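You operate a simulated robot arm through the tools that you are given. There is no shell and no other tool. Be economical: measure what you need, move in short steps, check, and stop when the job is done.

Carry out the task below with a simulated robot arm. There is one attempt and no reset: what you move stays moved.

TASK
Empty the vacuum's dust cup into the dust bin.
Fine: the vacuum is off; unlatch the cup first, seat it again and latch it.
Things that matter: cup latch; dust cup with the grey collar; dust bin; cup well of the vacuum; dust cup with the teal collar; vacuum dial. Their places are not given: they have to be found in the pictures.

It is judged by the outcome, as a careful person would: the job done as asked, and still so three seconds after it is handed in. It fails if anything else is knocked over, pushed out of place, dropped, spilled or broken.

THE ROBOT
A 6-joint arm with a two-finger parallel gripper, fixed in place. Base frame: the origin is at the foot of the arm, x ahead of it, y to its left, z up; the work surface is at about z = 0. Lengths are in mm, angles in rad, forces in N, time in s.
With the tool pointing down near the work surface it reaches from about 180 to 460 mm from the base axis. Its first joint turns from -1.222 to 1.222 rad. Payload 1.9 kg.
Tool frame: the origin (TCP) lies between the finger pads and is the grasp point; the fingertips stand 23 mm ahead of it; z points along the fingers, y is the line along which they close. The gripper opens to 94 mm. The fingers are 38 mm wide and 10 mm thick; the gripper's body (54 by 96 mm) begins 39 mm behind the TCP.
Orientation is that of the tool frame in the base frame, as [roll, pitch, yaw] about the fixed x, y, z axes, in that order (R = Rz(yaw) Ry(pitch) Rx(roll)). With the fingers straight down and closing along the base's y, the tool's x points along the base's -x, its y along +y and its z along -z.

THE INTERFACE
- The arm moves only by the tool servo_tool. Its argument "moves" is a list of rows, each a list of 7 numbers: the shift along the tool's x, y, z in m, then the turn, a rotation vector about the tool's x, y, z in rad, then the finger opening in m, from 0 to 0.094. In form: [[x, y, z, ax, ay, az, fingers], ...]. A call has 1 to 8 rows; each row shifts and turns the commanded pose from where the row before left it, along the tool's axes as they then stand. A row lasts 0.2 s, in which the tool goes at most 50 mm and 0.15 rad; a call with a longer step from one row to the next is refused whole, and so is a gripper value outside its range. A pose out of reach is approached as far as the arm can. The call stops where the force on the tool passes 70 N (or 10 N more than at its start, if that is more) or the arm is blocked; 0.2 s more then pass. The fingers move at their own pace (about 108 mm/s each) and stop on an object; they squeeze with about 35 N. The grip force told is the motor's: it shows also when the fingers shut on nothing. Time passes only in rows, and 0.2 s behind the last, so rows that do not move let the fingers close. It gives the time, the measured TCP pose, the force on the tool (base axes), the opening and the grip force at its end, in the units of the frame above (readings bear some noise).
- Cameras (640 x 400 px; columns grow to the right, rows downward): "scene" is fixed at [0.8, 285.9, 432.6]; the picture's right is [-1.00, 0.04, 0.00], its down [0.02, 0.47, -0.88] and it looks along [-0.03, -0.88, -0.47] (base axes); focal length 214 px, centre (320, 200). "wrist" rides on the gripper at [-39, 0, -44] in the tool frame; the picture's right is [0.00, -1.00, 0.00], its down [0.97, 0.00, -0.24] and it looks along [0.24, 0.00, 0.97] (tool axes); focal length 218 px, centre (320, 200).
- camera(camera): a new picture of that camera. No time passes.
- probe_pixels(camera, pixels): for up to 12 pixels [column, row] of the newest picture of that camera ("zoom" is the newest enlarged one), the place [x, y, z] in the base frame of the surface seen there, good to about 2 mm, but the place of the scene camera against the robot may be out by one fixed shift of up to 12 mm in any direction. No time passes.
- close_up(camera, box): a new picture of the part [left, top, right, bottom] of that camera's present view, enlarged. No time passes.
- sign_off(): hands the job in; it is judged then, once.

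Work in short steps. Measure before you move; look again where a grasp or a placing could have gone wrong, and mend it. You have 80 turns and 46 pictures in all, the two below and enlarged ones among them. Open the gripper and draw the arm clear of the work before you hand the job in, unless the task says otherwise; then end with one line.

The tools are called by a JSON object that holds its "method" and its "body". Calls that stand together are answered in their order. servo_tool: Moves the arm, as the interface text tells. Its arguments: {"type":"object","properties":{"moves":{"type":"array","items":{"type":"array","items":{"type":"number"}}}},"required":["moves"]} The other tools are called the same way: camera (camera) takes a picture; probe_pixels (camera, pixels) gives the place of the surface under pixels of a picture; close_up (camera, box) takes an enlarged picture of a part of a camera's view; sign_off () hands the job in.

At the start:

```text
time_s: 0.0
tcp_pos: [255.0, -106.8, 396.2]
orientation: [-3.141, 0.002, 3.139]
ft_force: [0.4, 0.6, 1.1]
opening: 94.2
finger_force: 0.0
```

scene: 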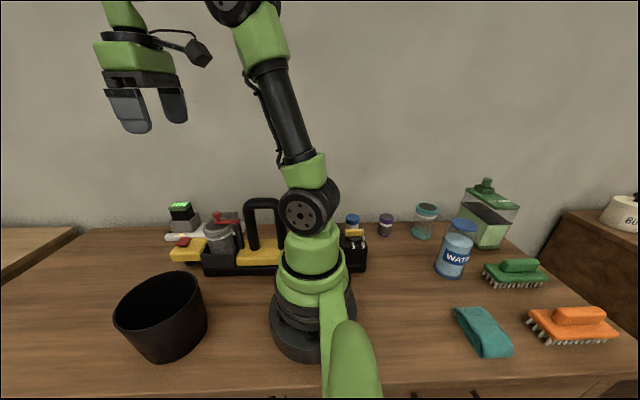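
wrist: 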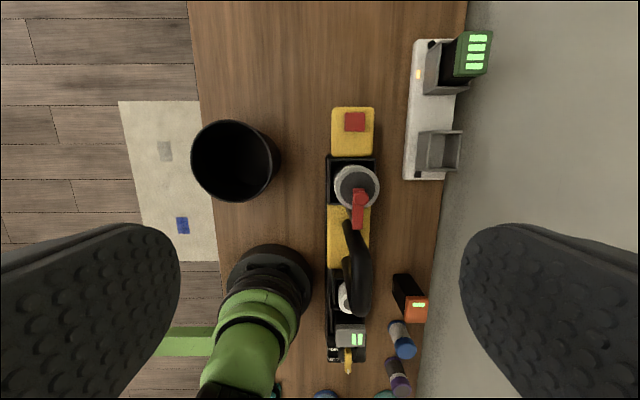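

The vacuum is seen in the wrist picture around (350,230), the bin at (235,160). I enlarge both views for detail.

{"method": "close_up", "body": {"camera": "wrist", "box": [290, 90, 450, 190]}}

{"method": "close_up", "body": {"camera": "wrist", "box": [270, 180, 450, 380]}}

{"method": "close_up", "body": {"camera": "scene", "box": [150, 190, 390, 290]}}

{"method": "probe_pixels", "body": {"camera": "wrist", "pixels": [[353, 122], [340, 145], [356, 182], [343, 190], [375, 190], [358, 215], [358, 240], [335, 240], [235, 160], [240, 125], [195, 160], [277, 160]]}}

```text
4.00 times, centred on (370, 140) of wrist
```

zoom: 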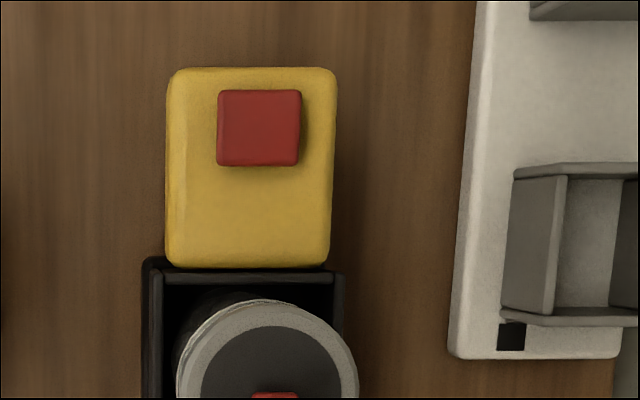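

```text
2.00 times, centred on (360, 280) of wrist
```

zoom: 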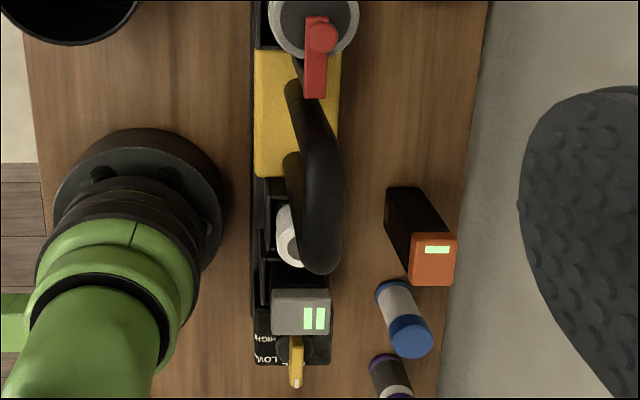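

```text
2.67 times, centred on (270, 240) of scene
```

zoom: 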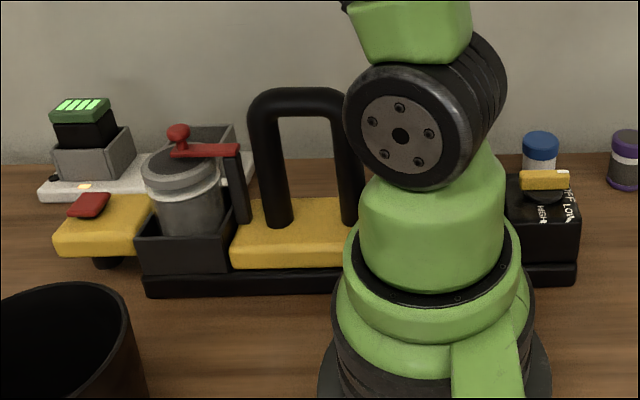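

```text
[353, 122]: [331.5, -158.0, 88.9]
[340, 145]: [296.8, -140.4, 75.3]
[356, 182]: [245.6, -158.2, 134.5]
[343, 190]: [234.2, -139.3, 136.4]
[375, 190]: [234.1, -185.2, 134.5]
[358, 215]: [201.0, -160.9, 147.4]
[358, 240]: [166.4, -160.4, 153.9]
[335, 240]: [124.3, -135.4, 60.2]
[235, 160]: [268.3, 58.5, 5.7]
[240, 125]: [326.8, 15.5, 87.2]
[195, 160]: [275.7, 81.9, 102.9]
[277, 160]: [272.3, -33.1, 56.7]
```

The latch appears to be a red lever with a knob over the grey-collared cup (x≈235, y≈-160). I move lower and nearer to see it.

{"method": "servo_tool", "body": {"moves": [[-0.007, -0.017, 0.036, 0, 0, 0, 0.094], [-0.007, -0.017, 0.036, 0, 0, 0, 0.094], [-0.006, -0.017, 0.034, 0, 0, 0, 0.094]]}}

{"method": "camera", "body": {"camera": "wrist"}}

{"method": "close_up", "body": {"camera": "scene", "box": [160, 200, 290, 280]}}

{"method": "close_up", "body": {"camera": "scene", "box": [330, 210, 380, 245]}}

```text
time_s: 0.8
tcp_pos: [272.5, -157.4, 287.9]
orientation: [-3.141, 0.004, 3.141]
ft_force: [0.2, -0.8, 0.5]
opening: 94.1
finger_force: 0.1
```

```text
40 pictures are left
```

wrist: 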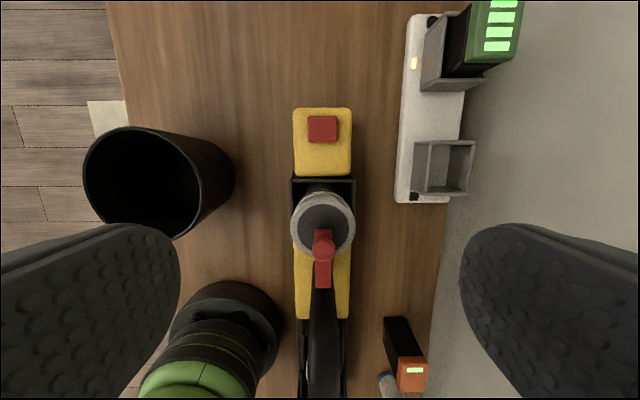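

```text
4.92 times, centred on (225, 240) of scene
```

zoom: 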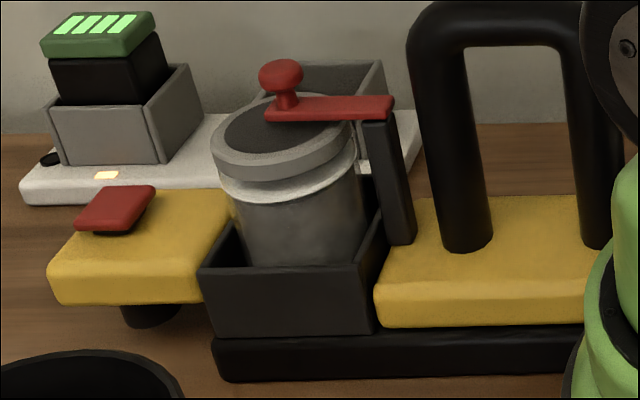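

```text
11.43 times, centred on (355, 228) of scene
```

zoom: 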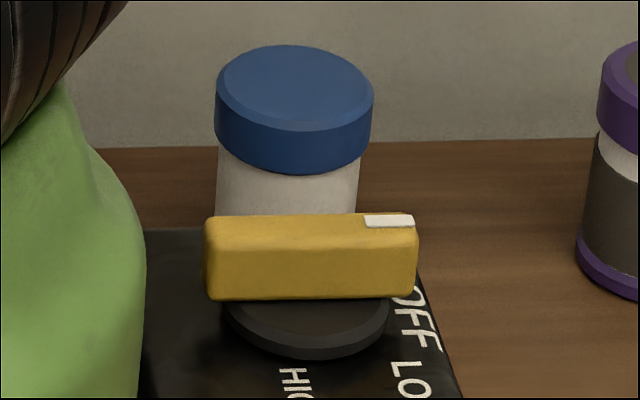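

The dial's white mark points at OFF, so that is fine. I measure the latch knob, bar, post and cup in the wrist view.

{"method": "close_up", "body": {"camera": "wrist", "box": [272, 165, 372, 295]}}

{"method": "probe_pixels", "body": {"camera": "wrist", "pixels": [[323, 249], [323, 265], [323, 282], [323, 238], [310, 222], [294, 222], [352, 222], [323, 194], [323, 300], [303, 185], [345, 185], [313, 249]]}}

{"method": "probe_pixels", "body": {"camera": "scene", "pixels": [[217, 215], [222, 222], [235, 222], [240, 240], [222, 240], [207, 230], [237, 228], [225, 258], [205, 260], [236, 252], [260, 203], [190, 243]]}}

```text
3.08 times, centred on (322, 230) of wrist
```

zoom: 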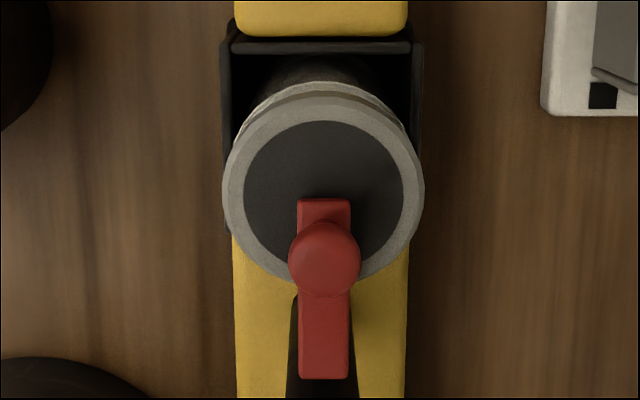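

```text
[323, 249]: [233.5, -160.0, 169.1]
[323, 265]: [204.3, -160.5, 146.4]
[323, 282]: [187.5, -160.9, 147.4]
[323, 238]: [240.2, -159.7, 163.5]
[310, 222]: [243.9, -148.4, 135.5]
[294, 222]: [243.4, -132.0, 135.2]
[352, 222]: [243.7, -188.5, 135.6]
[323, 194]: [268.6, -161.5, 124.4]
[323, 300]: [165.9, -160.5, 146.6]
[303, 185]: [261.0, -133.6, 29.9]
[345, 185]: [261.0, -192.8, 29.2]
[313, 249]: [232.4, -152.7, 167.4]
```

```text
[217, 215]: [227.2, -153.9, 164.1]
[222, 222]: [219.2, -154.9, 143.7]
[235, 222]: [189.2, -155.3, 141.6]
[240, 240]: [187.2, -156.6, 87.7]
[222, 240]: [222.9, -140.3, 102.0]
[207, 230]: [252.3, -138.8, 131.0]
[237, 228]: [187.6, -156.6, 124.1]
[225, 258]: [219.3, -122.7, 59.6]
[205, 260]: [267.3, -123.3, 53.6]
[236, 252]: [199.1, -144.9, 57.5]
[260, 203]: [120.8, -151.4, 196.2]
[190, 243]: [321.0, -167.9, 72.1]
```

Knob at (231,-160), top z≈169; the bar runs back to a post at x≈187. I go down astride the knob with the fingers open about 50 mm, tips kept above the lid (z≈135).

{"method": "servo_tool", "body": {"moves": [[0.021, -0.0013, 0.04, 0, 0, 0, 0.06], [0.0205, -0.0013, 0.04, 0, 0, 0, 0.05], [0, 0, 0.03, 0, 0, 0, 0.05], [0, 0, 0.012, 0, 0, 0, 0.05], [0, 0, 0, 0, 0, 0, 0.05]]}}

{"method": "close_up", "body": {"camera": "scene", "box": [160, 170, 290, 270]}}

```text
time_s: 2.0
tcp_pos: [234.4, -160.4, 166.1]
orientation: [-3.141, 0.002, 3.138]
ft_force: [-0.3, -1.0, 0.5]
opening: 50.5
finger_force: 0.0
```

```text
4.00 times, centred on (225, 220) of scene
```

zoom: 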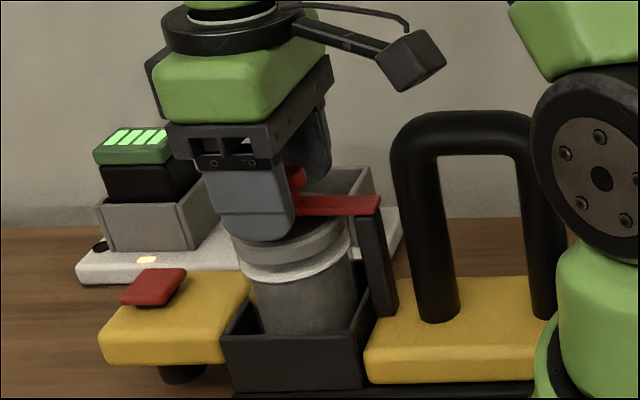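

Fingers astride the knob. I close gently on it.

{"method": "servo_tool", "body": {"moves": [[0.002, 0, 0, 0, 0, 0, 0.025], [0, 0, 0, 0, 0, 0, 0.01], [0, 0, 0, 0, 0, 0, 0.01]]}}

```text
time_s: 2.8
tcp_pos: [231.4, -159.8, 166.5]
orientation: [3.141, 0.004, 3.139]
ft_force: [4.1, 0.3, 0.3]
opening: 18.7
finger_force: 35.0
```

Knob gripped (18.7 mm). I test a small sideways swing, +y.

{"method": "servo_tool", "body": {"moves": [[0, 0.003, 0, 0, 0, 0, 0.01], [0, 0.002, 0, 0, 0, 0, 0.01]]}}

```text
time_s: 3.4
tcp_pos: [232.4, -155.1, 168.2]
orientation: [-3.142, 0.0, 3.14]
ft_force: [-1.5, -0.8, 0.0]
opening: 18.8
finger_force: 34.9
```

It swings with nearly no force. I follow the arc about the post (187,-160), radius 44 mm, turning along.

{"method": "servo_tool", "body": {"moves": [[0.0011, 0.006, 0, 0, 0, -0.14, 0.01], [0.0011, 0.006, 0, 0, 0, -0.14, 0.01], [0.0011, 0.006, 0, 0, 0, -0.14, 0.01], [0.0011, 0.006, 0, 0, 0, -0.14, 0.01]]}}

{"method": "close_up", "body": {"camera": "scene", "box": [160, 170, 290, 270]}}

```text
time_s: 4.4
tcp_pos: [223.5, -132.2, 166.1]
orientation: [-3.14, 0.002, -2.583]
ft_force: [3.9, 1.1, -0.1]
opening: 18.8
finger_force: 35.5
```

```text
4.00 times, centred on (225, 220) of scene
```

zoom: 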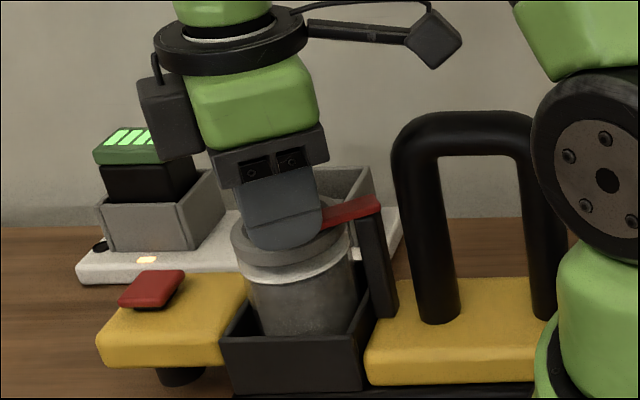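

The bar turns with the tool. I carry on toward about 90°.

{"method": "servo_tool", "body": {"moves": [[0.0011, 0.006, 0, 0, 0, -0.14, 0.01], [0.0011, 0.006, 0, 0, 0, -0.14, 0.01], [0.0011, 0.006, 0, 0, 0, -0.14, 0.01]]}}

```text
time_s: 5.2
tcp_pos: [209.4, -120.1, 167.4]
orientation: [-3.14, 0.003, -2.162]
ft_force: [-0.4, -1.0, 0.1]
opening: 18.7
finger_force: 34.8
```

{"method": "servo_tool", "body": {"moves": [[0.0011, 0.006, 0, 0, 0, -0.14, 0.01], [0.0011, 0.006, 0, 0, 0, -0.14, 0.01], [0.0011, 0.006, 0, 0, 0, -0.14, 0.01]]}}

{"method": "close_up", "body": {"camera": "scene", "box": [160, 170, 290, 270]}}

```text
time_s: 6.0
tcp_pos: [190.3, -115.6, 166.2]
orientation: [-3.14, 0.0, -1.743]
ft_force: [0.7, 0.5, -0.1]
opening: 18.5
finger_force: 35.0
```

```text
4.00 times, centred on (225, 220) of scene
```

zoom: 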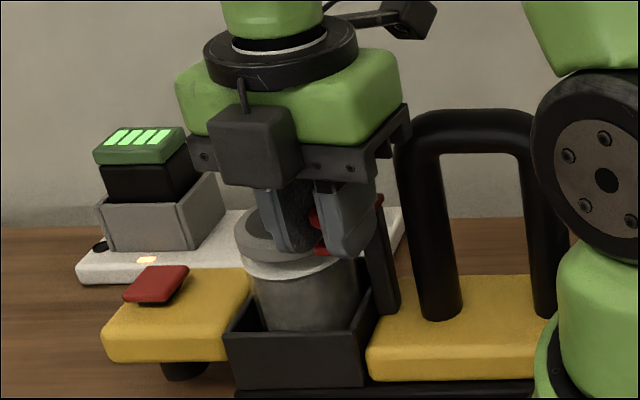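

Latch swung aside ~90°. I release with a small opening, rise, and turn the tool back.

{"method": "servo_tool", "body": {"moves": [[0, 0, 0, 0, 0, 0, 0.035], [0, 0, 0, 0, 0, 0, 0.035], [0, 0, -0.03, 0, 0, 0, 0.035], [0, 0, -0.04, 0, 0, 0.14, 0.06], [0, 0, -0.04, 0, 0, 0.14, 0.08], [0, 0, 0, 0, 0, 0.14, 0.08], [0, 0, 0, 0, 0, 0.14, 0.08], [0, 0, 0, 0, 0, 0.14, 0.08]]}}

{"method": "servo_tool", "body": {"moves": [[0, 0, 0, 0, 0, 0.14, 0.08], [0, 0, 0, 0, 0, 0.14, 0.08], [0, 0, 0, 0, 0, 0.14, 0.08], [0, 0, 0, 0, 0, 0.14, 0.08], [-0.045, 0, 0, 0, 0, 0.14, 0.08], [-0.045, -0.02, 0, 0, 0, 0, 0.08], [0, -0.02, 0, 0, 0, 0, 0.08]]}}

{"method": "camera", "body": {"camera": "wrist"}}

```text
time_s: 7.8
tcp_pos: [191.6, -115.0, 278.2]
orientation: [-3.142, 0.002, -2.449]
ft_force: [0.4, -1.0, 0.4]
opening: 80.0
finger_force: 0.1
```

```text
time_s: 9.4
tcp_pos: [281.3, -149.6, 278.1]
orientation: [-3.141, 0.001, 3.138]
ft_force: [0.5, 0.0, 0.4]
opening: 80.1
finger_force: 0.0
```

```text
33 pictures are left
```

wrist: 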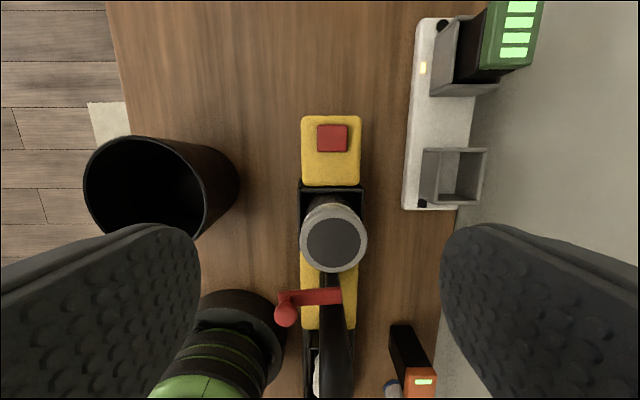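

The latch stays aside at (285,315). I measure the cup collar and the bin rim.

{"method": "close_up", "body": {"camera": "wrist", "box": [284, 175, 384, 275]}}

{"method": "probe_pixels", "body": {"camera": "wrist", "pixels": [[303, 237], [363, 237], [333, 210], [333, 269], [333, 238], [87, 185], [140, 137], [204, 185], [140, 170], [235, 185], [333, 187], [305, 225]]}}

{"method": "probe_pixels", "body": {"camera": "scene", "pixels": [[116, 315], [160, 274], [203, 288], [160, 334], [155, 300]]}}

```text
4.00 times, centred on (334, 225) of wrist
```

zoom: 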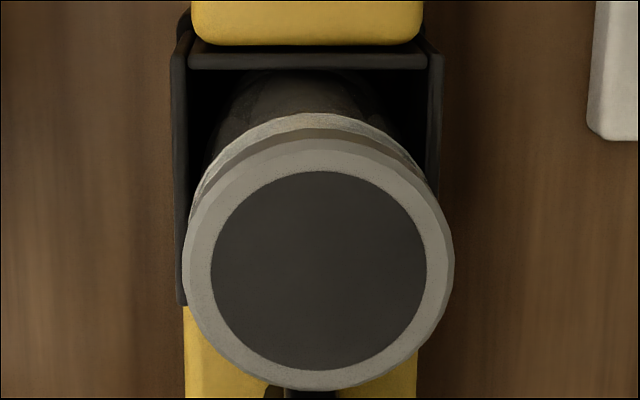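

```text
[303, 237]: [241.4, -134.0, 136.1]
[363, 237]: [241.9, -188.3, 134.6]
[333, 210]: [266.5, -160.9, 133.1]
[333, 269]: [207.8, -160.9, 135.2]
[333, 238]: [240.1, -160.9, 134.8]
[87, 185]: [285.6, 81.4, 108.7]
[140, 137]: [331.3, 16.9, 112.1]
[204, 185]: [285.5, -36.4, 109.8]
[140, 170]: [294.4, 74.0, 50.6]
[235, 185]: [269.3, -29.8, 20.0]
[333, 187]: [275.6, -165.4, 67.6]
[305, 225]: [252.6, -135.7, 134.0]
```

```text
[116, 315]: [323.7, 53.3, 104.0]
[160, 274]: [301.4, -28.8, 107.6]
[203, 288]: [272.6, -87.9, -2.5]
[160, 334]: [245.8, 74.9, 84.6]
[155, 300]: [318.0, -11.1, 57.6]
```

Collar centre (238,-161), top z≈135; bin rim z≈110, centre about (272,22). Before taking the cup I test above the bin, empty-handed, whether the tilt pose is reachable.

{"method": "servo_tool", "body": {"moves": [[0, 0.045, -0.015, 0, 0, 0, 0.08], [0, 0.045, 0, 0, 0, 0, 0.08], [0, 0.045, 0, 0, 0, 0, 0.08], [0, 0.037, 0, 0, 0, 0, 0.08]]}}

{"method": "servo_tool", "body": {"moves": [[0, 0, 0, 0, -0.15, 0, 0.08], [0, 0, 0, 0, -0.15, 0, 0.08], [0, 0, 0, 0, -0.15, 0, 0.08], [0, 0, 0, 0, -0.15, 0, 0.08], [0, 0, 0, 0, -0.15, 0, 0.08], [0, 0, 0, 0, -0.15, 0, 0.08], [0, 0, 0, 0, -0.15, 0, 0.08], [0, 0, 0, 0, -0.15, 0, 0.08]]}}

{"method": "camera", "body": {"camera": "scene"}}

```text
time_s: 10.4
tcp_pos: [278.9, 21.2, 290.9]
orientation: [3.141, 0.002, 3.138]
ft_force: [-0.3, -0.5, -0.8]
opening: 80.2
finger_force: 0.2
```

```text
time_s: 12.2
tcp_pos: [294.0, 7.9, 299.8]
orientation: [-2.993, 1.043, -3.1]
ft_force: [0.2, 0.4, 0.3]
opening: 80.2
finger_force: 0.1
out of reach, approached as far as the arm can: row 6, 7, 8
```

```text
31 pictures are left
```

scene: 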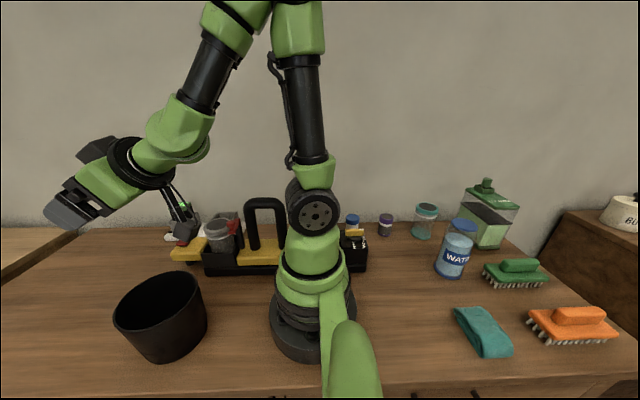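

Outward tilt is out of reach near the base. I undo it and check the pose.

{"method": "servo_tool", "body": {"moves": [[0, 0, 0, 0, 0.15, 0, 0.08], [0, 0, 0, 0, 0.15, 0, 0.08], [0, 0, 0, 0, 0.15, 0, 0.08], [0, 0, 0, 0, 0.15, 0, 0.08], [0, 0, 0, 0, 0.15, 0, 0.08], [0, 0, 0, 0, 0.15, 0, 0.08], [0, 0, 0, 0, 0.15, 0, 0.08], [0, 0, 0, 0, 0.15, 0, 0.08]]}}

```text
time_s: 14.0
tcp_pos: [295.1, 7.9, 300.0]
orientation: [-3.063, -0.151, 3.052]
ft_force: [-0.6, -0.3, 0.0]
opening: 80.0
finger_force: 0.1
```

Command clamps at reach. I straighten, then turn the tool 90° so that tilting will point it toward -y (wrist over the free +y side).

{"method": "servo_tool", "body": {"moves": [[0.01, 0.007, 0, 0, -0.15, 0, 0.08], [0.008, 0.007, 0, -0.078, 0, 0.05, 0.08], [0, 0, 0, 0, 0, 0.15, 0.08], [0, 0, 0, 0, 0, 0.15, 0.08], [0, 0, 0, 0, 0, 0.15, 0.08], [0, 0, 0, 0, 0, 0.15, 0.08], [0, 0, 0, 0, 0, 0.15, 0.08], [0, 0, 0, 0, 0, 0.15, 0.08]]}}

{"method": "servo_tool", "body": {"moves": [[0, 0, 0, 0, 0, 0.15, 0.08], [0, 0, 0, 0, 0, 0.15, 0.08], [0, 0, 0, 0, 0, 0.14, 0.08], [0, 0, 0, 0, -0.15, 0, 0.08], [0, 0, 0, 0, -0.15, 0, 0.08], [0, 0, 0, 0, -0.15, 0, 0.08], [0, 0, 0, 0, -0.15, 0, 0.08]]}}

{"method": "servo_tool", "body": {"moves": [[0, 0, 0, 0, -0.15, 0, 0.08], [0, 0, 0, 0, -0.15, 0, 0.08], [0, 0, 0, 0, -0.15, 0, 0.08], [0, 0, 0, 0, -0.15, 0, 0.08], [0, 0, 0, 0, -0.15, 0, 0.08], [0, 0, 0, 0, -0.15, 0, 0.08], [0, 0, 0, 0, -0.15, 0, 0.08], [0, 0, 0, 0, -0.15, 0, 0.08]]}}

{"method": "camera", "body": {"camera": "scene"}}

```text
time_s: 15.8
tcp_pos: [279.5, 24.0, 301.5]
orientation: [3.14, 0.001, 2.107]
ft_force: [-0.2, -0.4, -1.0]
opening: 79.8
finger_force: 0.1
```

```text
time_s: 17.4
tcp_pos: [277.2, 24.3, 300.8]
orientation: [3.138, 0.602, 1.671]
ft_force: [-0.5, 0.0, 0.0]
opening: 79.9
finger_force: 0.1
```

```text
time_s: 19.2
tcp_pos: [277.0, 24.0, 301.8]
orientation: [0.006, 1.34, -1.464]
ft_force: [-1.0, -1.0, 0.8]
opening: 80.0
finger_force: 0.0
```

```text
30 pictures are left
```

scene: 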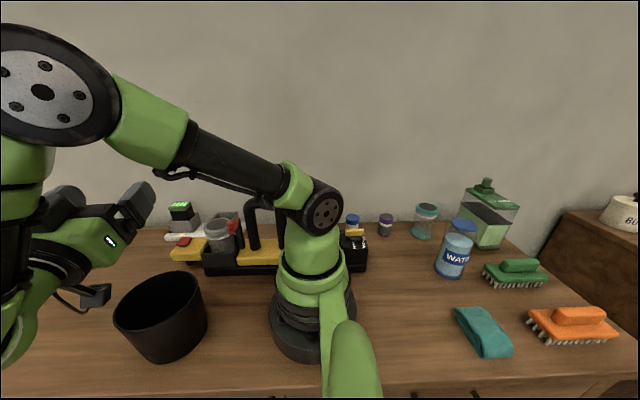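

Tilt of 103° works here. A box hangs below the wrist at (95,295); I measure it relative to the tool to see if it would sit in the dust's path.

{"method": "close_up", "body": {"camera": "scene", "box": [0, 160, 180, 330]}}

{"method": "probe_pixels", "body": {"camera": "scene", "pixels": [[92, 290], [107, 292], [95, 303], [60, 200], [110, 242], [140, 205], [20, 320], [90, 235], [50, 280]]}}

```text
2.35 times, centred on (90, 245) of scene
```

zoom: 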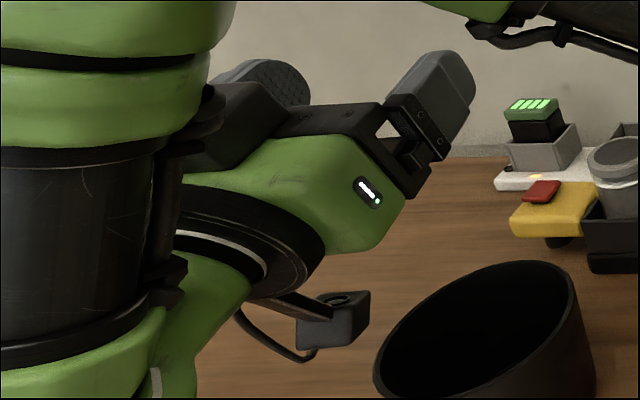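

```text
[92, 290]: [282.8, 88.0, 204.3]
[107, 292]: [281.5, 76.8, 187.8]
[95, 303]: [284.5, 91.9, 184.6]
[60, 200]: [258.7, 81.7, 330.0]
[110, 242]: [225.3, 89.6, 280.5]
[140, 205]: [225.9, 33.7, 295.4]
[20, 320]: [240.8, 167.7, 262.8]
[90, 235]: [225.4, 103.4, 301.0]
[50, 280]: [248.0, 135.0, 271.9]
```

The box hangs 92 mm off-axis on the tool's +x side, forcing a high pour. I test the opposite: tool yaw at -90° and tilt with the other sign (still pointing -y). First untilt and turn round.

{"method": "servo_tool", "body": {"moves": [[0, 0, 0, 0, 0.15, 0, 0.08], [0, 0, 0, 0, 0.15, 0, 0.08], [0, 0, 0, 0, 0.15, 0, 0.08], [0, 0, 0, 0, 0.15, 0, 0.08], [0, 0, 0, 0, 0.15, 0, 0.08], [0, 0, 0, 0, 0.15, 0, 0.08], [0, 0, 0, 0, 0.15, 0, 0.08], [0, 0, 0, 0, 0.15, 0, 0.08]]}}

{"method": "servo_tool", "body": {"moves": [[0, 0, 0, 0, 0.15, 0, 0.08], [0, 0, 0, 0, 0.15, 0, 0.08], [0, 0, 0, 0, 0.15, 0, 0.08], [0, 0, 0, 0, 0.15, 0, 0.08], [0, 0, 0, 0, 0, -0.15, 0.08], [0, 0, 0, 0, 0, -0.15, 0.08], [0, 0, 0, 0, 0, -0.15, 0.08], [0, 0, 0, 0, 0, -0.15, 0.08]]}}

{"method": "servo_tool", "body": {"moves": [[0, 0, 0, 0, 0, -0.15, 0.08], [0, 0, 0, 0, 0, -0.15, 0.08], [0, 0, 0, 0, 0, -0.15, 0.08], [0, 0, 0, 0, 0, -0.15, 0.08], [0, 0, 0, 0, 0, -0.15, 0.08], [0, 0, 0, 0, 0, -0.15, 0.08], [0, 0, 0, 0, 0, -0.15, 0.08], [0, 0, 0, 0, 0, -0.15, 0.08]]}}

{"method": "servo_tool", "body": {"moves": [[0, 0, 0, 0, 0, -0.15, 0.08], [0, 0, 0, 0, 0, -0.15, 0.08], [0, 0, 0, 0, 0, -0.15, 0.08], [0, 0, 0, 0, 0, -0.15, 0.08], [0, 0, 0, 0, 0, -0.15, 0.08], [0, 0, 0, 0, 0, -0.15, 0.08], [0, 0, 0, 0, 0, -0.15, 0.08], [0, 0, 0, 0, 0, -0.15, 0.08]]}}

```text
time_s: 21.0
tcp_pos: [277.3, 23.9, 300.7]
orientation: [3.139, 0.597, 1.67]
ft_force: [0.4, -0.2, 0.2]
opening: 80.0
finger_force: 0.0
```

```text
time_s: 22.8
tcp_pos: [278.0, 24.9, 301.9]
orientation: [3.138, 0.001, 2.274]
ft_force: [0.8, 0.0, 0.3]
opening: 79.9
finger_force: 0.0
```

```text
time_s: 24.6
tcp_pos: [277.3, 22.7, 301.3]
orientation: [-3.14, 0.003, -2.81]
ft_force: [0.4, -0.6, -0.6]
opening: 80.0
finger_force: 0.1
```

```text
time_s: 26.4
tcp_pos: [277.6, 24.9, 301.5]
orientation: [-3.138, 0.0, -1.613]
ft_force: [0.0, 0.1, -0.6]
opening: 80.1
finger_force: 0.0
```

Yaw is ≈ -90°. Now tilt with +ay, lowering along base z in the course (base down = tool z·cosφ − ... ), first just the tilt.

{"method": "servo_tool", "body": {"moves": [[0, 0, 0, 0, 0.15, 0, 0.08], [0, 0, 0, 0, 0.15, 0, 0.08], [0, 0, 0, 0, 0.15, 0, 0.08], [0, 0, 0, 0, 0.15, 0, 0.08], [0, 0, 0, 0, 0.15, 0, 0.08], [0, 0, 0, 0, 0.15, 0, 0.08], [0, 0, 0, 0, 0.15, 0, 0.08], [0, 0, 0, 0, 0.15, 0, 0.08]]}}

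{"method": "servo_tool", "body": {"moves": [[0, 0, 0, 0, 0.15, 0, 0.08], [0, 0, 0, 0, 0.15, 0, 0.08], [0, 0, 0, 0, 0.07, 0, 0.08], [-0.03, 0, 0, 0, 0, 0, 0.08], [-0.03, 0, 0, 0, 0.15, 0, 0.08], [-0.03, 0, 0.005, 0, 0.15, 0, 0.08], [0, 0, 0, 0, 0.15, 0, 0.08]]}}

{"method": "camera", "body": {"camera": "scene"}}

```text
time_s: 28.2
tcp_pos: [279.3, 24.8, 302.6]
orientation: [-3.132, -1.204, -1.62]
ft_force: [0.4, 0.9, -0.6]
opening: 80.0
finger_force: 0.1
```

```text
time_s: 29.6
tcp_pos: [281.0, 18.8, 220.9]
orientation: [0.036, -1.327, 1.51]
ft_force: [10.5, -89.6, -63.0]
opening: 80.1
finger_force: 0.0
stopped in row 6: the force on the tool passed its limit (the readings are from after the stop); the commanded pose is now the measured one
```

```text
28 pictures are left
```

scene: 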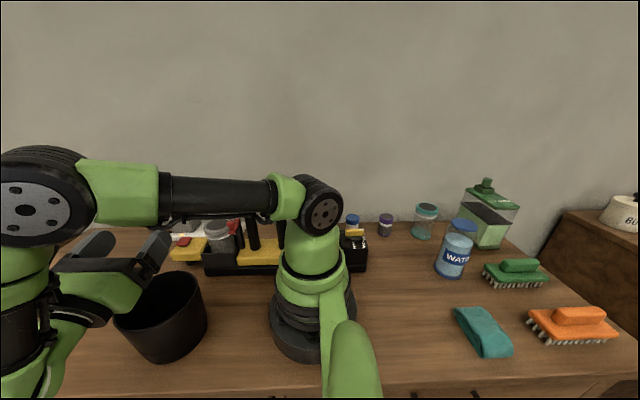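

A contact at row 6, probably the tool's box against the arm itself (force pushes down); the bin looks unmoved. I back off at once.

{"method": "servo_tool", "body": {"moves": [[0.005, 0, 0, 0, -0.15, 0, 0.08], [0.02, 0, 0, 0, -0.15, 0, 0.08]]}}

{"method": "close_up", "body": {"camera": "scene", "box": [0, 130, 240, 380]}}

```text
time_s: 30.2
tcp_pos: [280.2, 22.9, 247.0]
orientation: [3.008, -1.512, -1.464]
ft_force: [0.1, -0.3, -0.8]
opening: 80.0
finger_force: 0.1
```

```text
1.60 times, centred on (120, 255) of scene
```

zoom: 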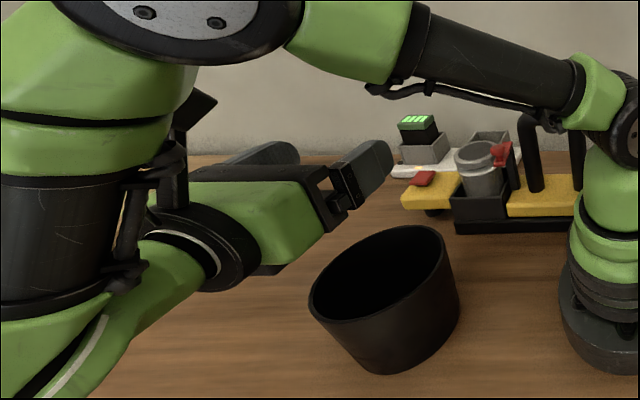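

The box hit the forearm; all else is intact. I'll pour instead with the tilt of the other sign, rolled ~0.5 rad so the box hangs to the side. Now untilt and return to yaw π.

{"method": "servo_tool", "body": {"moves": [[0, 0, 0, 0, -0.15, 0, 0.08], [0, 0, 0, 0, -0.15, 0, 0.08], [0, 0, 0, 0, -0.15, 0, 0.08], [0, 0, 0, 0, -0.15, 0, 0.08], [0, 0, 0, 0, -0.15, 0, 0.08], [0, 0, 0, 0, -0.15, 0, 0.08], [0, 0, 0, 0, -0.15, 0, 0.08], [0, 0, 0, 0, -0.15, 0, 0.08]]}}

{"method": "servo_tool", "body": {"moves": [[0, 0, 0, 0, -0.15, 0, 0.08], [0, 0, 0, 0, -0.15, 0, 0.08], [0, 0, 0, 0, 0, 0.15, 0.08], [0, 0, 0, 0, 0, 0.15, 0.08], [0, 0, 0, 0, 0, 0.15, 0.08], [0, 0, 0, 0, 0, 0.15, 0.08], [0, 0, 0, 0, 0, 0.15, 0.08], [0, 0, 0, 0, 0, 0.15, 0.08]]}}

{"method": "servo_tool", "body": {"moves": [[0, 0, 0, 0, 0, 0.15, 0.08], [0, 0, 0, 0, 0, 0.15, 0.08], [0, 0, 0, 0, 0, 0.15, 0.08], [0, 0, -0.03, 0, 0, 0.15, 0.08]]}}

```text
time_s: 32.0
tcp_pos: [281.2, 21.7, 246.3]
orientation: [3.132, -0.314, -1.597]
ft_force: [0.2, 0.7, 0.0]
opening: 80.0
finger_force: 0.1
```

```text
time_s: 33.8
tcp_pos: [280.3, 21.9, 246.3]
orientation: [-3.133, -0.018, -2.501]
ft_force: [-0.3, -1.0, 0.2]
opening: 80.2
finger_force: 0.1
```

```text
time_s: 34.8
tcp_pos: [280.0, 21.6, 277.1]
orientation: [-3.124, -0.007, -3.102]
ft_force: [0.4, 0.4, 0.3]
opening: 79.9
finger_force: 0.0
```

Straighten, then move above the cup (238,-161).

{"method": "servo_tool", "body": {"moves": [[0, 0, 0, -0.017, -0.007, 0.04, 0.08], [0, -0.045, 0, 0, 0, 0, 0.08], [0, -0.045, 0, 0, 0, 0, 0.08], [0.02, -0.045, 0, 0, 0, 0, 0.08], [0.022, -0.0475, 0, 0, 0, 0, 0.08], [0, 0, 0, 0, 0, 0, 0.08]]}}

{"method": "close_up", "body": {"camera": "wrist", "box": [240, 150, 400, 350]}}

```text
refused: row 5 steps farther than a row can; nothing moved
```

```text
2.00 times, centred on (320, 250) of wrist
```

zoom: 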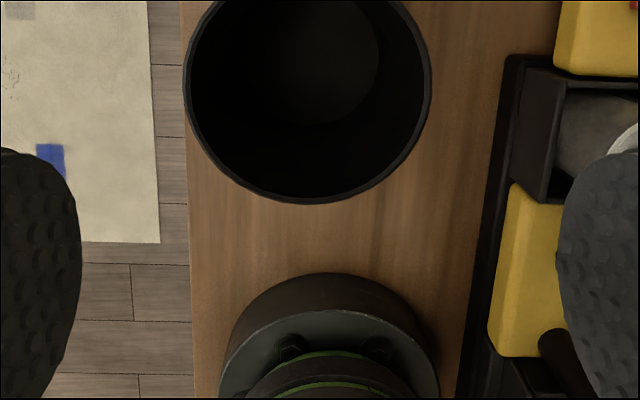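

{"method": "probe_pixels", "body": {"camera": "zoom", "pixels": [[184, 90], [430, 90], [310, 202], [420, 30]]}}

{"method": "servo_tool", "body": {"moves": [[0, 0, 0, -0.017, -0.007, 0.04, 0.08], [0, -0.045, 0, 0, 0, 0, 0.08], [0.01, -0.045, 0, 0, 0, 0, 0.08], [0.016, -0.045, 0, 0, 0, 0, 0.08], [0.016, -0.0466, 0, 0, 0, 0, 0.08], [0, 0, 0, 0, 0, 0, 0.08]]}}

{"method": "close_up", "body": {"camera": "wrist", "box": [240, 200, 400, 400]}}

```text
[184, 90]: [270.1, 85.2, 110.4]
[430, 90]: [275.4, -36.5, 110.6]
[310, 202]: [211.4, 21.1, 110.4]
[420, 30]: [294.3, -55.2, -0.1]
```

```text
time_s: 36.2
tcp_pos: [237.8, -160.2, 275.1]
orientation: [3.14, 0.0, -3.139]
ft_force: [-0.2, -0.3, 1.0]
opening: 79.9
finger_force: 0.0
```

```text
2.00 times, centred on (320, 300) of wrist
```

zoom: 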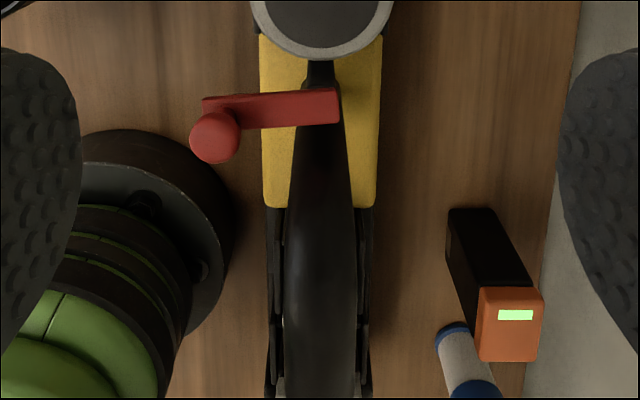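

All clear around the cup (latch knob at x≈190). Descend to TCP z≈128 so the pads centre on the collar, then close.

{"method": "servo_tool", "body": {"moves": [[0, -0.0005, 0.045, 0, 0, 0, 0.08], [0, 0, 0.045, 0, 0, 0, 0.08], [0, 0, 0.035, 0, 0, 0, 0.08], [0, 0, 0.022, 0, 0, 0, 0.08], [0, 0, 0, 0, 0, 0, 0.07]]}}

{"method": "servo_tool", "body": {"moves": [[0, 0, 0, 0, 0, 0, 0.05], [0, 0, 0, 0, 0, 0, 0.045], [0, 0, 0, 0, 0, 0, 0.045]]}}

{"method": "close_up", "body": {"camera": "scene", "box": [160, 170, 290, 270]}}

```text
time_s: 37.4
tcp_pos: [237.9, -159.6, 127.1]
orientation: [-3.142, -0.002, -3.138]
ft_force: [0.1, 2.3, 0.4]
opening: 70.1
finger_force: 0.0
```

```text
time_s: 38.2
tcp_pos: [238.0, -159.5, 126.7]
orientation: [3.141, -0.001, -3.14]
ft_force: [-0.4, -1.2, -2.6]
opening: 62.3
finger_force: 34.4
```

```text
4.00 times, centred on (225, 220) of scene
```

zoom: 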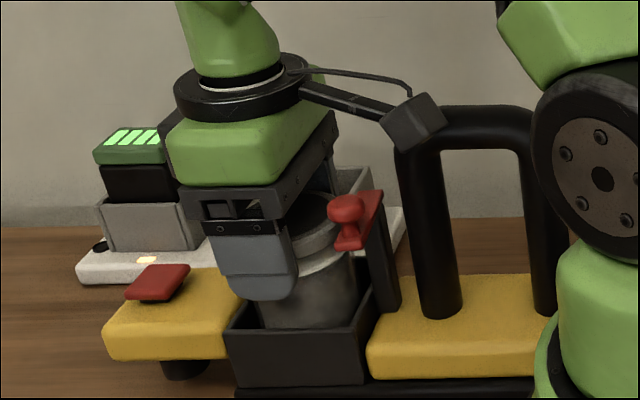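

Gripped at 62.3 mm. Lift straight up, gently.

{"method": "servo_tool", "body": {"moves": [[0, 0, -0.005, 0, 0, 0, 0.045], [0, 0, -0.01, 0, 0, 0, 0.045], [0, 0, -0.02, 0, 0, 0, 0.045], [0, 0, -0.03, 0, 0, 0, 0.045], [0, 0, -0.035, 0, 0, 0, 0.045], [0, 0, -0.035, 0, 0, 0, 0.045], [0, 0, -0.015, 0, 0, 0, 0.045]]}}

{"method": "camera", "body": {"camera": "scene"}}

```text
time_s: 39.8
tcp_pos: [241.3, -157.4, 279.5]
orientation: [3.14, -0.002, -3.141]
ft_force: [0.3, -0.4, -1.1]
opening: 62.0
finger_force: 35.3
```

```text
23 pictures are left
```

scene: 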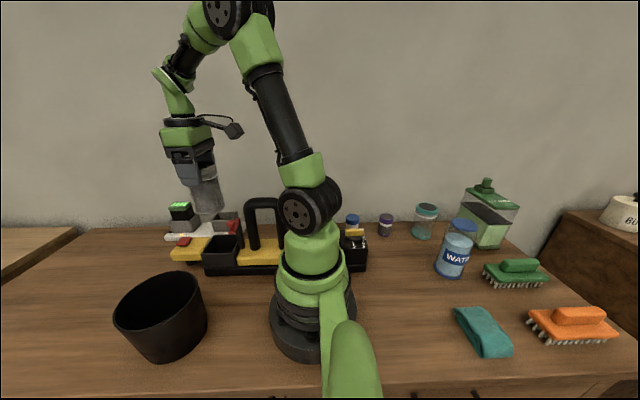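

{"method": "close_up", "body": {"camera": "scene", "box": [140, 110, 270, 280]}}

{"method": "probe_pixels", "body": {"camera": "scene", "pixels": [[208, 215], [208, 218], [205, 200], [222, 208], [193, 208], [205, 236], [240, 236]]}}

```text
2.35 times, centred on (205, 195) of scene
```

zoom: 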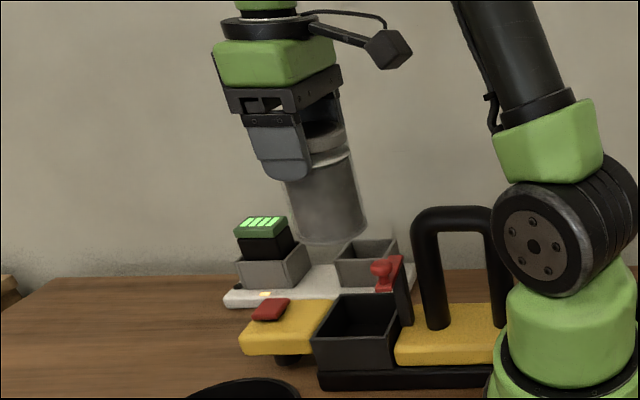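

```text
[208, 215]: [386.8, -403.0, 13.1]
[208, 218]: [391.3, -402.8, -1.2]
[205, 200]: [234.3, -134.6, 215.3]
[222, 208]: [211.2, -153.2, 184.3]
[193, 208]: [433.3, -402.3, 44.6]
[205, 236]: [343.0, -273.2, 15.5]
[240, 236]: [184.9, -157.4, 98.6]
```

The cup is out, about 100 mm of it below the TCP. Carry to above the bin, TCP ≈ (272, 8, 280), turning yaw by 1.07.

{"method": "servo_tool", "body": {"moves": [[0, 0.03, 0, 0, 0, 0, 0.045], [-0.01, 0.035, 0, 0, 0, 0, 0.045], [-0.01, 0.035, 0, 0, 0, 0, 0.045], [-0.011, 0.035, 0, 0, 0, 0, 0.045], [0, 0.03, 0, 0, 0, 0, 0.045], [0, 0, 0, 0, 0, 0.1, 0.045], [0, 0, 0, 0, 0, 0.15, 0.045], [0, 0, 0, 0, 0, 0.15, 0.045]]}}

{"method": "servo_tool", "body": {"moves": [[0, 0, 0, 0, 0, 0.15, 0.045], [0, 0, 0, 0, 0, 0.15, 0.045], [0, 0, 0, 0, 0, 0.15, 0.045], [0, 0, 0, 0, 0, 0.15, 0.045], [0, 0, 0, 0, 0, 0.07, 0.045]]}}

{"method": "camera", "body": {"camera": "scene"}}

```text
time_s: 41.6
tcp_pos: [269.4, 4.3, 279.6]
orientation: [-3.141, -0.001, 2.742]
ft_force: [0.2, 0.1, -1.6]
opening: 62.3
finger_force: 35.2
```

```text
time_s: 42.8
tcp_pos: [271.2, 5.1, 276.6]
orientation: [-3.14, -0.002, 2.074]
ft_force: [-0.2, 0.1, -1.7]
opening: 62.2
finger_force: 35.0
```

```text
21 pictures are left
```

scene: 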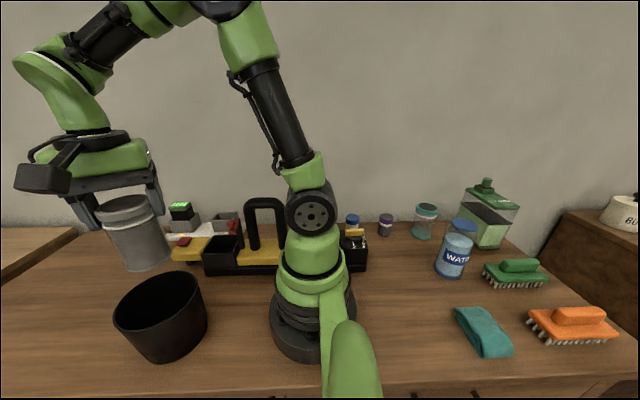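

Cup is above the bin. Begin tilting toward pointing -y (axis base x), in stages.

{"method": "servo_tool", "body": {"moves": [[0, 0, 0, 0.0719, -0.1316, 0, 0.045], [0, 0, 0, 0.0719, -0.1316, 0, 0.045], [0, 0, 0, 0.0719, -0.1316, 0, 0.045], [0, 0, 0, 0.0719, -0.1316, 0, 0.045], [0, 0, 0, 0.0719, -0.1316, 0, 0.045]]}}

{"method": "camera", "body": {"camera": "scene"}}

```text
time_s: 44.0
tcp_pos: [268.3, 6.1, 278.2]
orientation: [-2.721, 0.641, 2.217]
ft_force: [0.4, -0.4, -1.1]
opening: 62.0
finger_force: 35.3
```

```text
20 pictures are left
```

scene: 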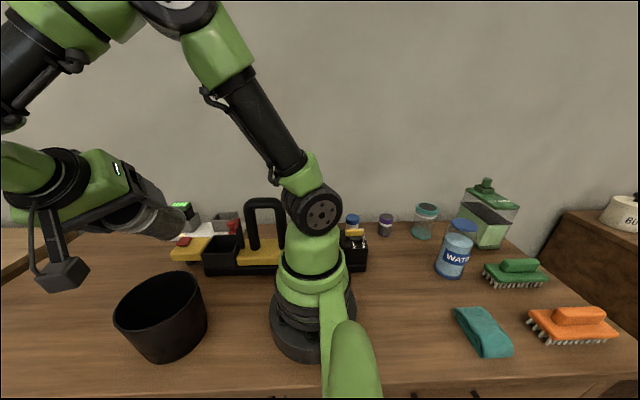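

Tilting fine at 0.75 rad. Continue to ~1.5 rad, lowering ~20 mm on the way.

{"method": "servo_tool", "body": {"moves": [[0.006, 0.003, 0.007, 0.0719, -0.1316, 0, 0.045], [0.0075, 0.004, 0.006, 0.0719, -0.1316, 0, 0.045], [0, 0, 0, 0.0719, -0.1316, 0, 0.045], [0, 0, 0, 0.0719, -0.1316, 0, 0.045], [0, 0, 0, 0.0719, -0.1316, 0, 0.045]]}}

{"method": "close_up", "body": {"camera": "scene", "box": [0, 130, 240, 380]}}

```text
time_s: 45.2
tcp_pos: [268.9, 5.4, 258.0]
orientation: [-1.716, 1.067, 3.02]
ft_force: [0.2, -0.2, -1.3]
opening: 62.0
finger_force: 35.3
```

```text
1.60 times, centred on (120, 255) of scene
```

zoom: 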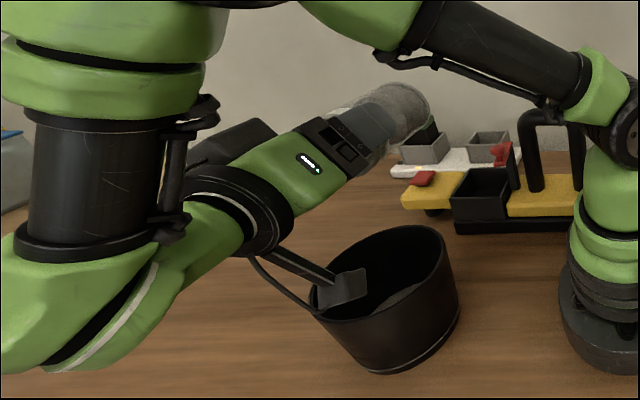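

Grey dust already lies in the bin at (400,295). Continue to ~1.95 rad to empty it fully, and hold.

{"method": "servo_tool", "body": {"moves": [[0, 0, 0, 0.0719, -0.1316, 0, 0.045], [0, 0, 0, 0.0719, -0.1316, 0, 0.045], [0, 0, 0, 0.0719, -0.1316, 0, 0.045], [0, 0, 0, 0, 0, 0, 0.045], [0, 0, 0, 0, 0, 0, 0.045], [0, 0, 0, 0, 0, 0, 0.045]]}}

{"method": "close_up", "body": {"camera": "scene", "box": [0, 130, 240, 380]}}

```text
time_s: 46.6
tcp_pos: [267.0, 2.5, 255.8]
orientation: [-0.886, 0.952, -2.548]
ft_force: [0.1, 0.7, -0.3]
opening: 62.0
finger_force: 35.0
out of reach, approached as far as the arm can: row 3
```

```text
1.60 times, centred on (120, 255) of scene
```

zoom: 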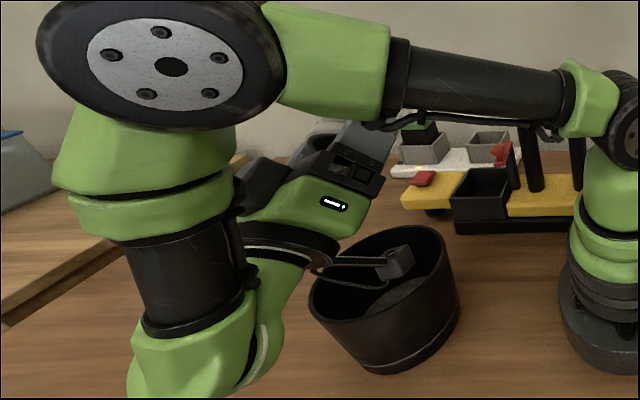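

Dust lies in the bin and the cup is tilted 111°. I right it again.

{"method": "servo_tool", "body": {"moves": [[0, 0, 0, -0.0719, 0.1316, 0, 0.045], [0, 0, 0, -0.0719, 0.1316, 0, 0.045], [0, 0, 0, -0.0719, 0.1316, 0, 0.045], [0, 0, 0, -0.0719, 0.1316, 0, 0.045], [0, 0, 0, -0.0719, 0.1316, 0, 0.045], [0, 0, 0, -0.0719, 0.1316, 0, 0.045], [0, 0, 0, -0.0719, 0.1316, 0, 0.045], [0, 0, 0, -0.0719, 0.1316, 0, 0.045]]}}

{"method": "servo_tool", "body": {"moves": [[0, 0, 0, -0.0719, 0.1316, 0, 0.045], [0, 0, 0, -0.0719, 0.1316, 0, 0.045], [0, 0, 0, -0.0719, 0.1316, 0, 0.045], [0, 0, 0, -0.0719, 0.1316, 0, 0.045], [0, 0, 0, 0, 0, 0, 0.045]]}}

{"method": "camera", "body": {"camera": "scene"}}

{"method": "camera", "body": {"camera": "wrist"}}

```text
time_s: 48.4
tcp_pos: [266.5, 1.2, 256.3]
orientation: [-2.724, 0.637, 2.215]
ft_force: [-0.2, -0.1, -1.3]
opening: 61.9
finger_force: 35.0
```

```text
time_s: 49.6
tcp_pos: [265.7, 2.7, 255.5]
orientation: [-3.068, 0.129, 2.079]
ft_force: [0.8, -0.4, -0.4]
opening: 62.2
finger_force: 35.5
```

```text
17 pictures are left
```

scene: 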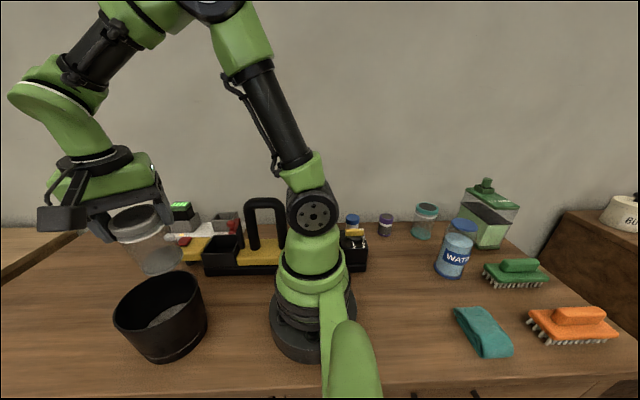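

```text
16 pictures are left
```

wrist: 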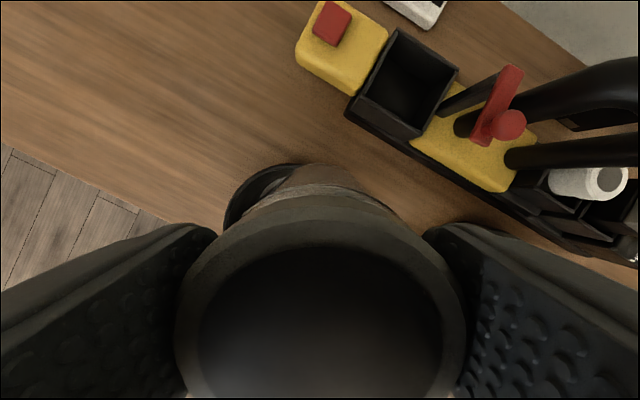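

The cup is clear and empty now; dust is in the bin. Straighten and turn back.

{"method": "servo_tool", "body": {"moves": [[0, 0, -0.012, -0.07, 0.128, 0, 0.045], [0, 0, -0.012, 0, 0, -0.15, 0.045], [0, 0, 0, 0, 0, -0.15, 0.045], [0, 0, 0, 0, 0, -0.15, 0.045], [0, 0, 0, 0, 0, -0.15, 0.045], [0, 0, 0, 0, 0, -0.15, 0.045], [0, 0, 0, 0, 0, -0.15, 0.045], [0, 0, 0, 0, 0, -0.15, 0.045]]}}

```text
time_s: 51.4
tcp_pos: [266.5, 5.0, 280.5]
orientation: [-3.138, 0.0, 3.126]
ft_force: [0.4, 0.3, -0.9]
opening: 62.1
finger_force: 34.7
```

Carry back above the well, staying at z≈280.

{"method": "servo_tool", "body": {"moves": [[0.005, -0.035, 0, 0, 0, -0.014, 0.045], [0.008, -0.04, 0, 0, 0, 0, 0.045], [0.008, -0.04, 0, 0, 0, 0, 0.045], [0.0076, -0.035, 0, 0, 0, 0, 0.045], [0, -0.0146, 0, 0, 0, 0, 0.045], [0, 0, 0, 0, 0, 0, 0.045]]}}

{"method": "servo_tool", "body": {"moves": [[0, 0, 0, 0, 0, 0, 0.045]]}}

{"method": "servo_tool", "body": {"moves": [[0, 0, 0, 0, 0, 0, 0.045]]}}

{"method": "camera", "body": {"camera": "wrist"}}

```text
time_s: 52.8
tcp_pos: [235.6, -159.4, 280.1]
orientation: [-3.138, -0.003, 3.138]
ft_force: [-0.3, 1.0, -1.1]
opening: 62.0
finger_force: 35.1
```

```text
time_s: 53.2
tcp_pos: [235.5, -159.3, 279.4]
orientation: [-3.137, -0.001, 3.138]
ft_force: [-0.2, 1.4, -0.7]
opening: 62.0
finger_force: 34.9
```

```text
time_s: 53.6
tcp_pos: [235.7, -159.8, 280.2]
orientation: [-3.138, -0.003, 3.139]
ft_force: [0.4, 0.1, -0.6]
opening: 62.2
finger_force: 35.3
```

```text
15 pictures are left
```

wrist: 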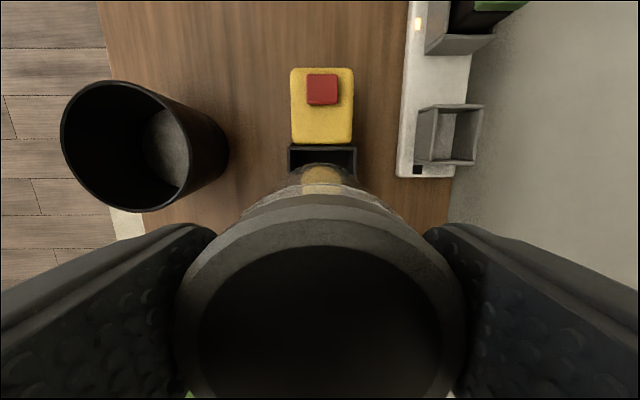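

Correct x by +2.3 mm and go down to just above the well (TCP z≈172), then look.

{"method": "servo_tool", "body": {"moves": [[-0.0023, 0, 0.03, -0.003, 0, 0, 0.045], [0, 0, 0.04, 0, 0, 0, 0.045], [0, 0, 0.038, 0, 0, 0, 0.045], [0, 0, 0, 0, 0, 0, 0.045]]}}

{"method": "close_up", "body": {"camera": "scene", "box": [160, 170, 290, 280]}}

{"method": "close_up", "body": {"camera": "wrist", "box": [240, 80, 400, 240]}}

```text
time_s: 54.6
tcp_pos: [236.6, -160.1, 170.8]
orientation: [-3.139, -0.002, 3.137]
ft_force: [-0.1, -0.3, -1.1]
opening: 62.3
finger_force: 35.3
```

```text
3.64 times, centred on (225, 225) of scene
```

zoom: 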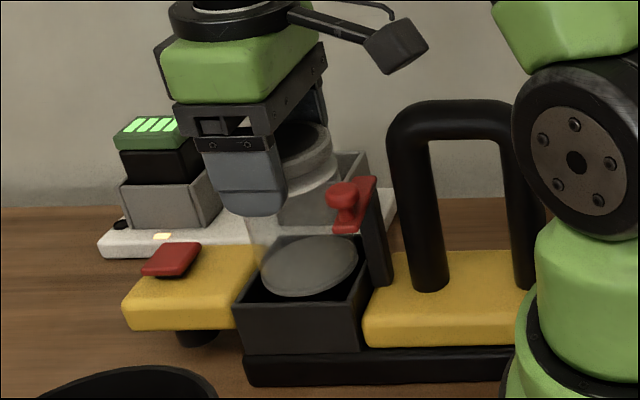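

```text
2.50 times, centred on (320, 160) of wrist
```

zoom: 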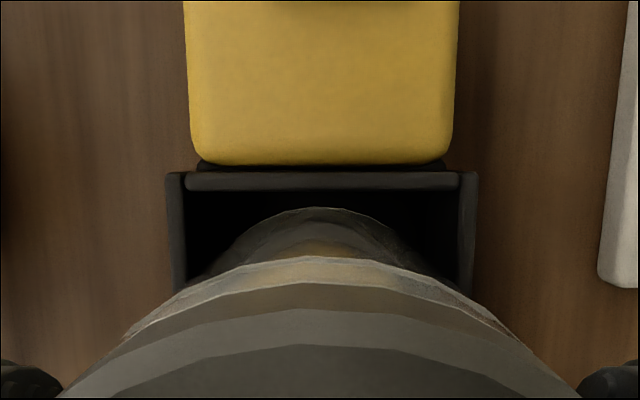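

Cup bottom is centred over the well. Lower gently to the seated height (TCP z≈127).

{"method": "servo_tool", "body": {"moves": [[-0.0012, 0, 0.012, 0, 0, 0, 0.045], [0, 0, 0.012, 0, 0, 0, 0.045], [0, 0, 0.01, 0, 0, 0, 0.045], [0, 0, 0.005, 0, 0, 0, 0.045], [0, 0, 0.003, 0, 0, 0, 0.045], [0, 0, 0, 0, 0, 0, 0.045]]}}

```text
time_s: 56.0
tcp_pos: [240.4, -162.6, 130.6]
orientation: [3.141, -0.002, 3.138]
ft_force: [2.6, 3.2, 0.6]
opening: 61.9
finger_force: 35.3
```

{"method": "servo_tool", "body": {"moves": [[0, 0, 0.002, 0, 0, 0, 0.045], [0, 0, 0, 0, 0, 0, 0.045]]}}

{"method": "servo_tool", "body": {"moves": [[0, 0, 0.002, 0, 0, 0, 0.045], [0, 0, 0, 0, 0, 0, 0.045]]}}

```text
time_s: 56.6
tcp_pos: [239.2, -160.5, 128.5]
orientation: [-3.14, -0.002, 3.136]
ft_force: [-0.8, 10.3, 32.8]
opening: 61.8
finger_force: 35.0
```

```text
time_s: 57.2
tcp_pos: [240.3, -162.2, 126.8]
orientation: [-3.138, 0.002, 3.135]
ft_force: [7.6, 13.2, 41.7]
opening: 62.1
finger_force: 35.0
```

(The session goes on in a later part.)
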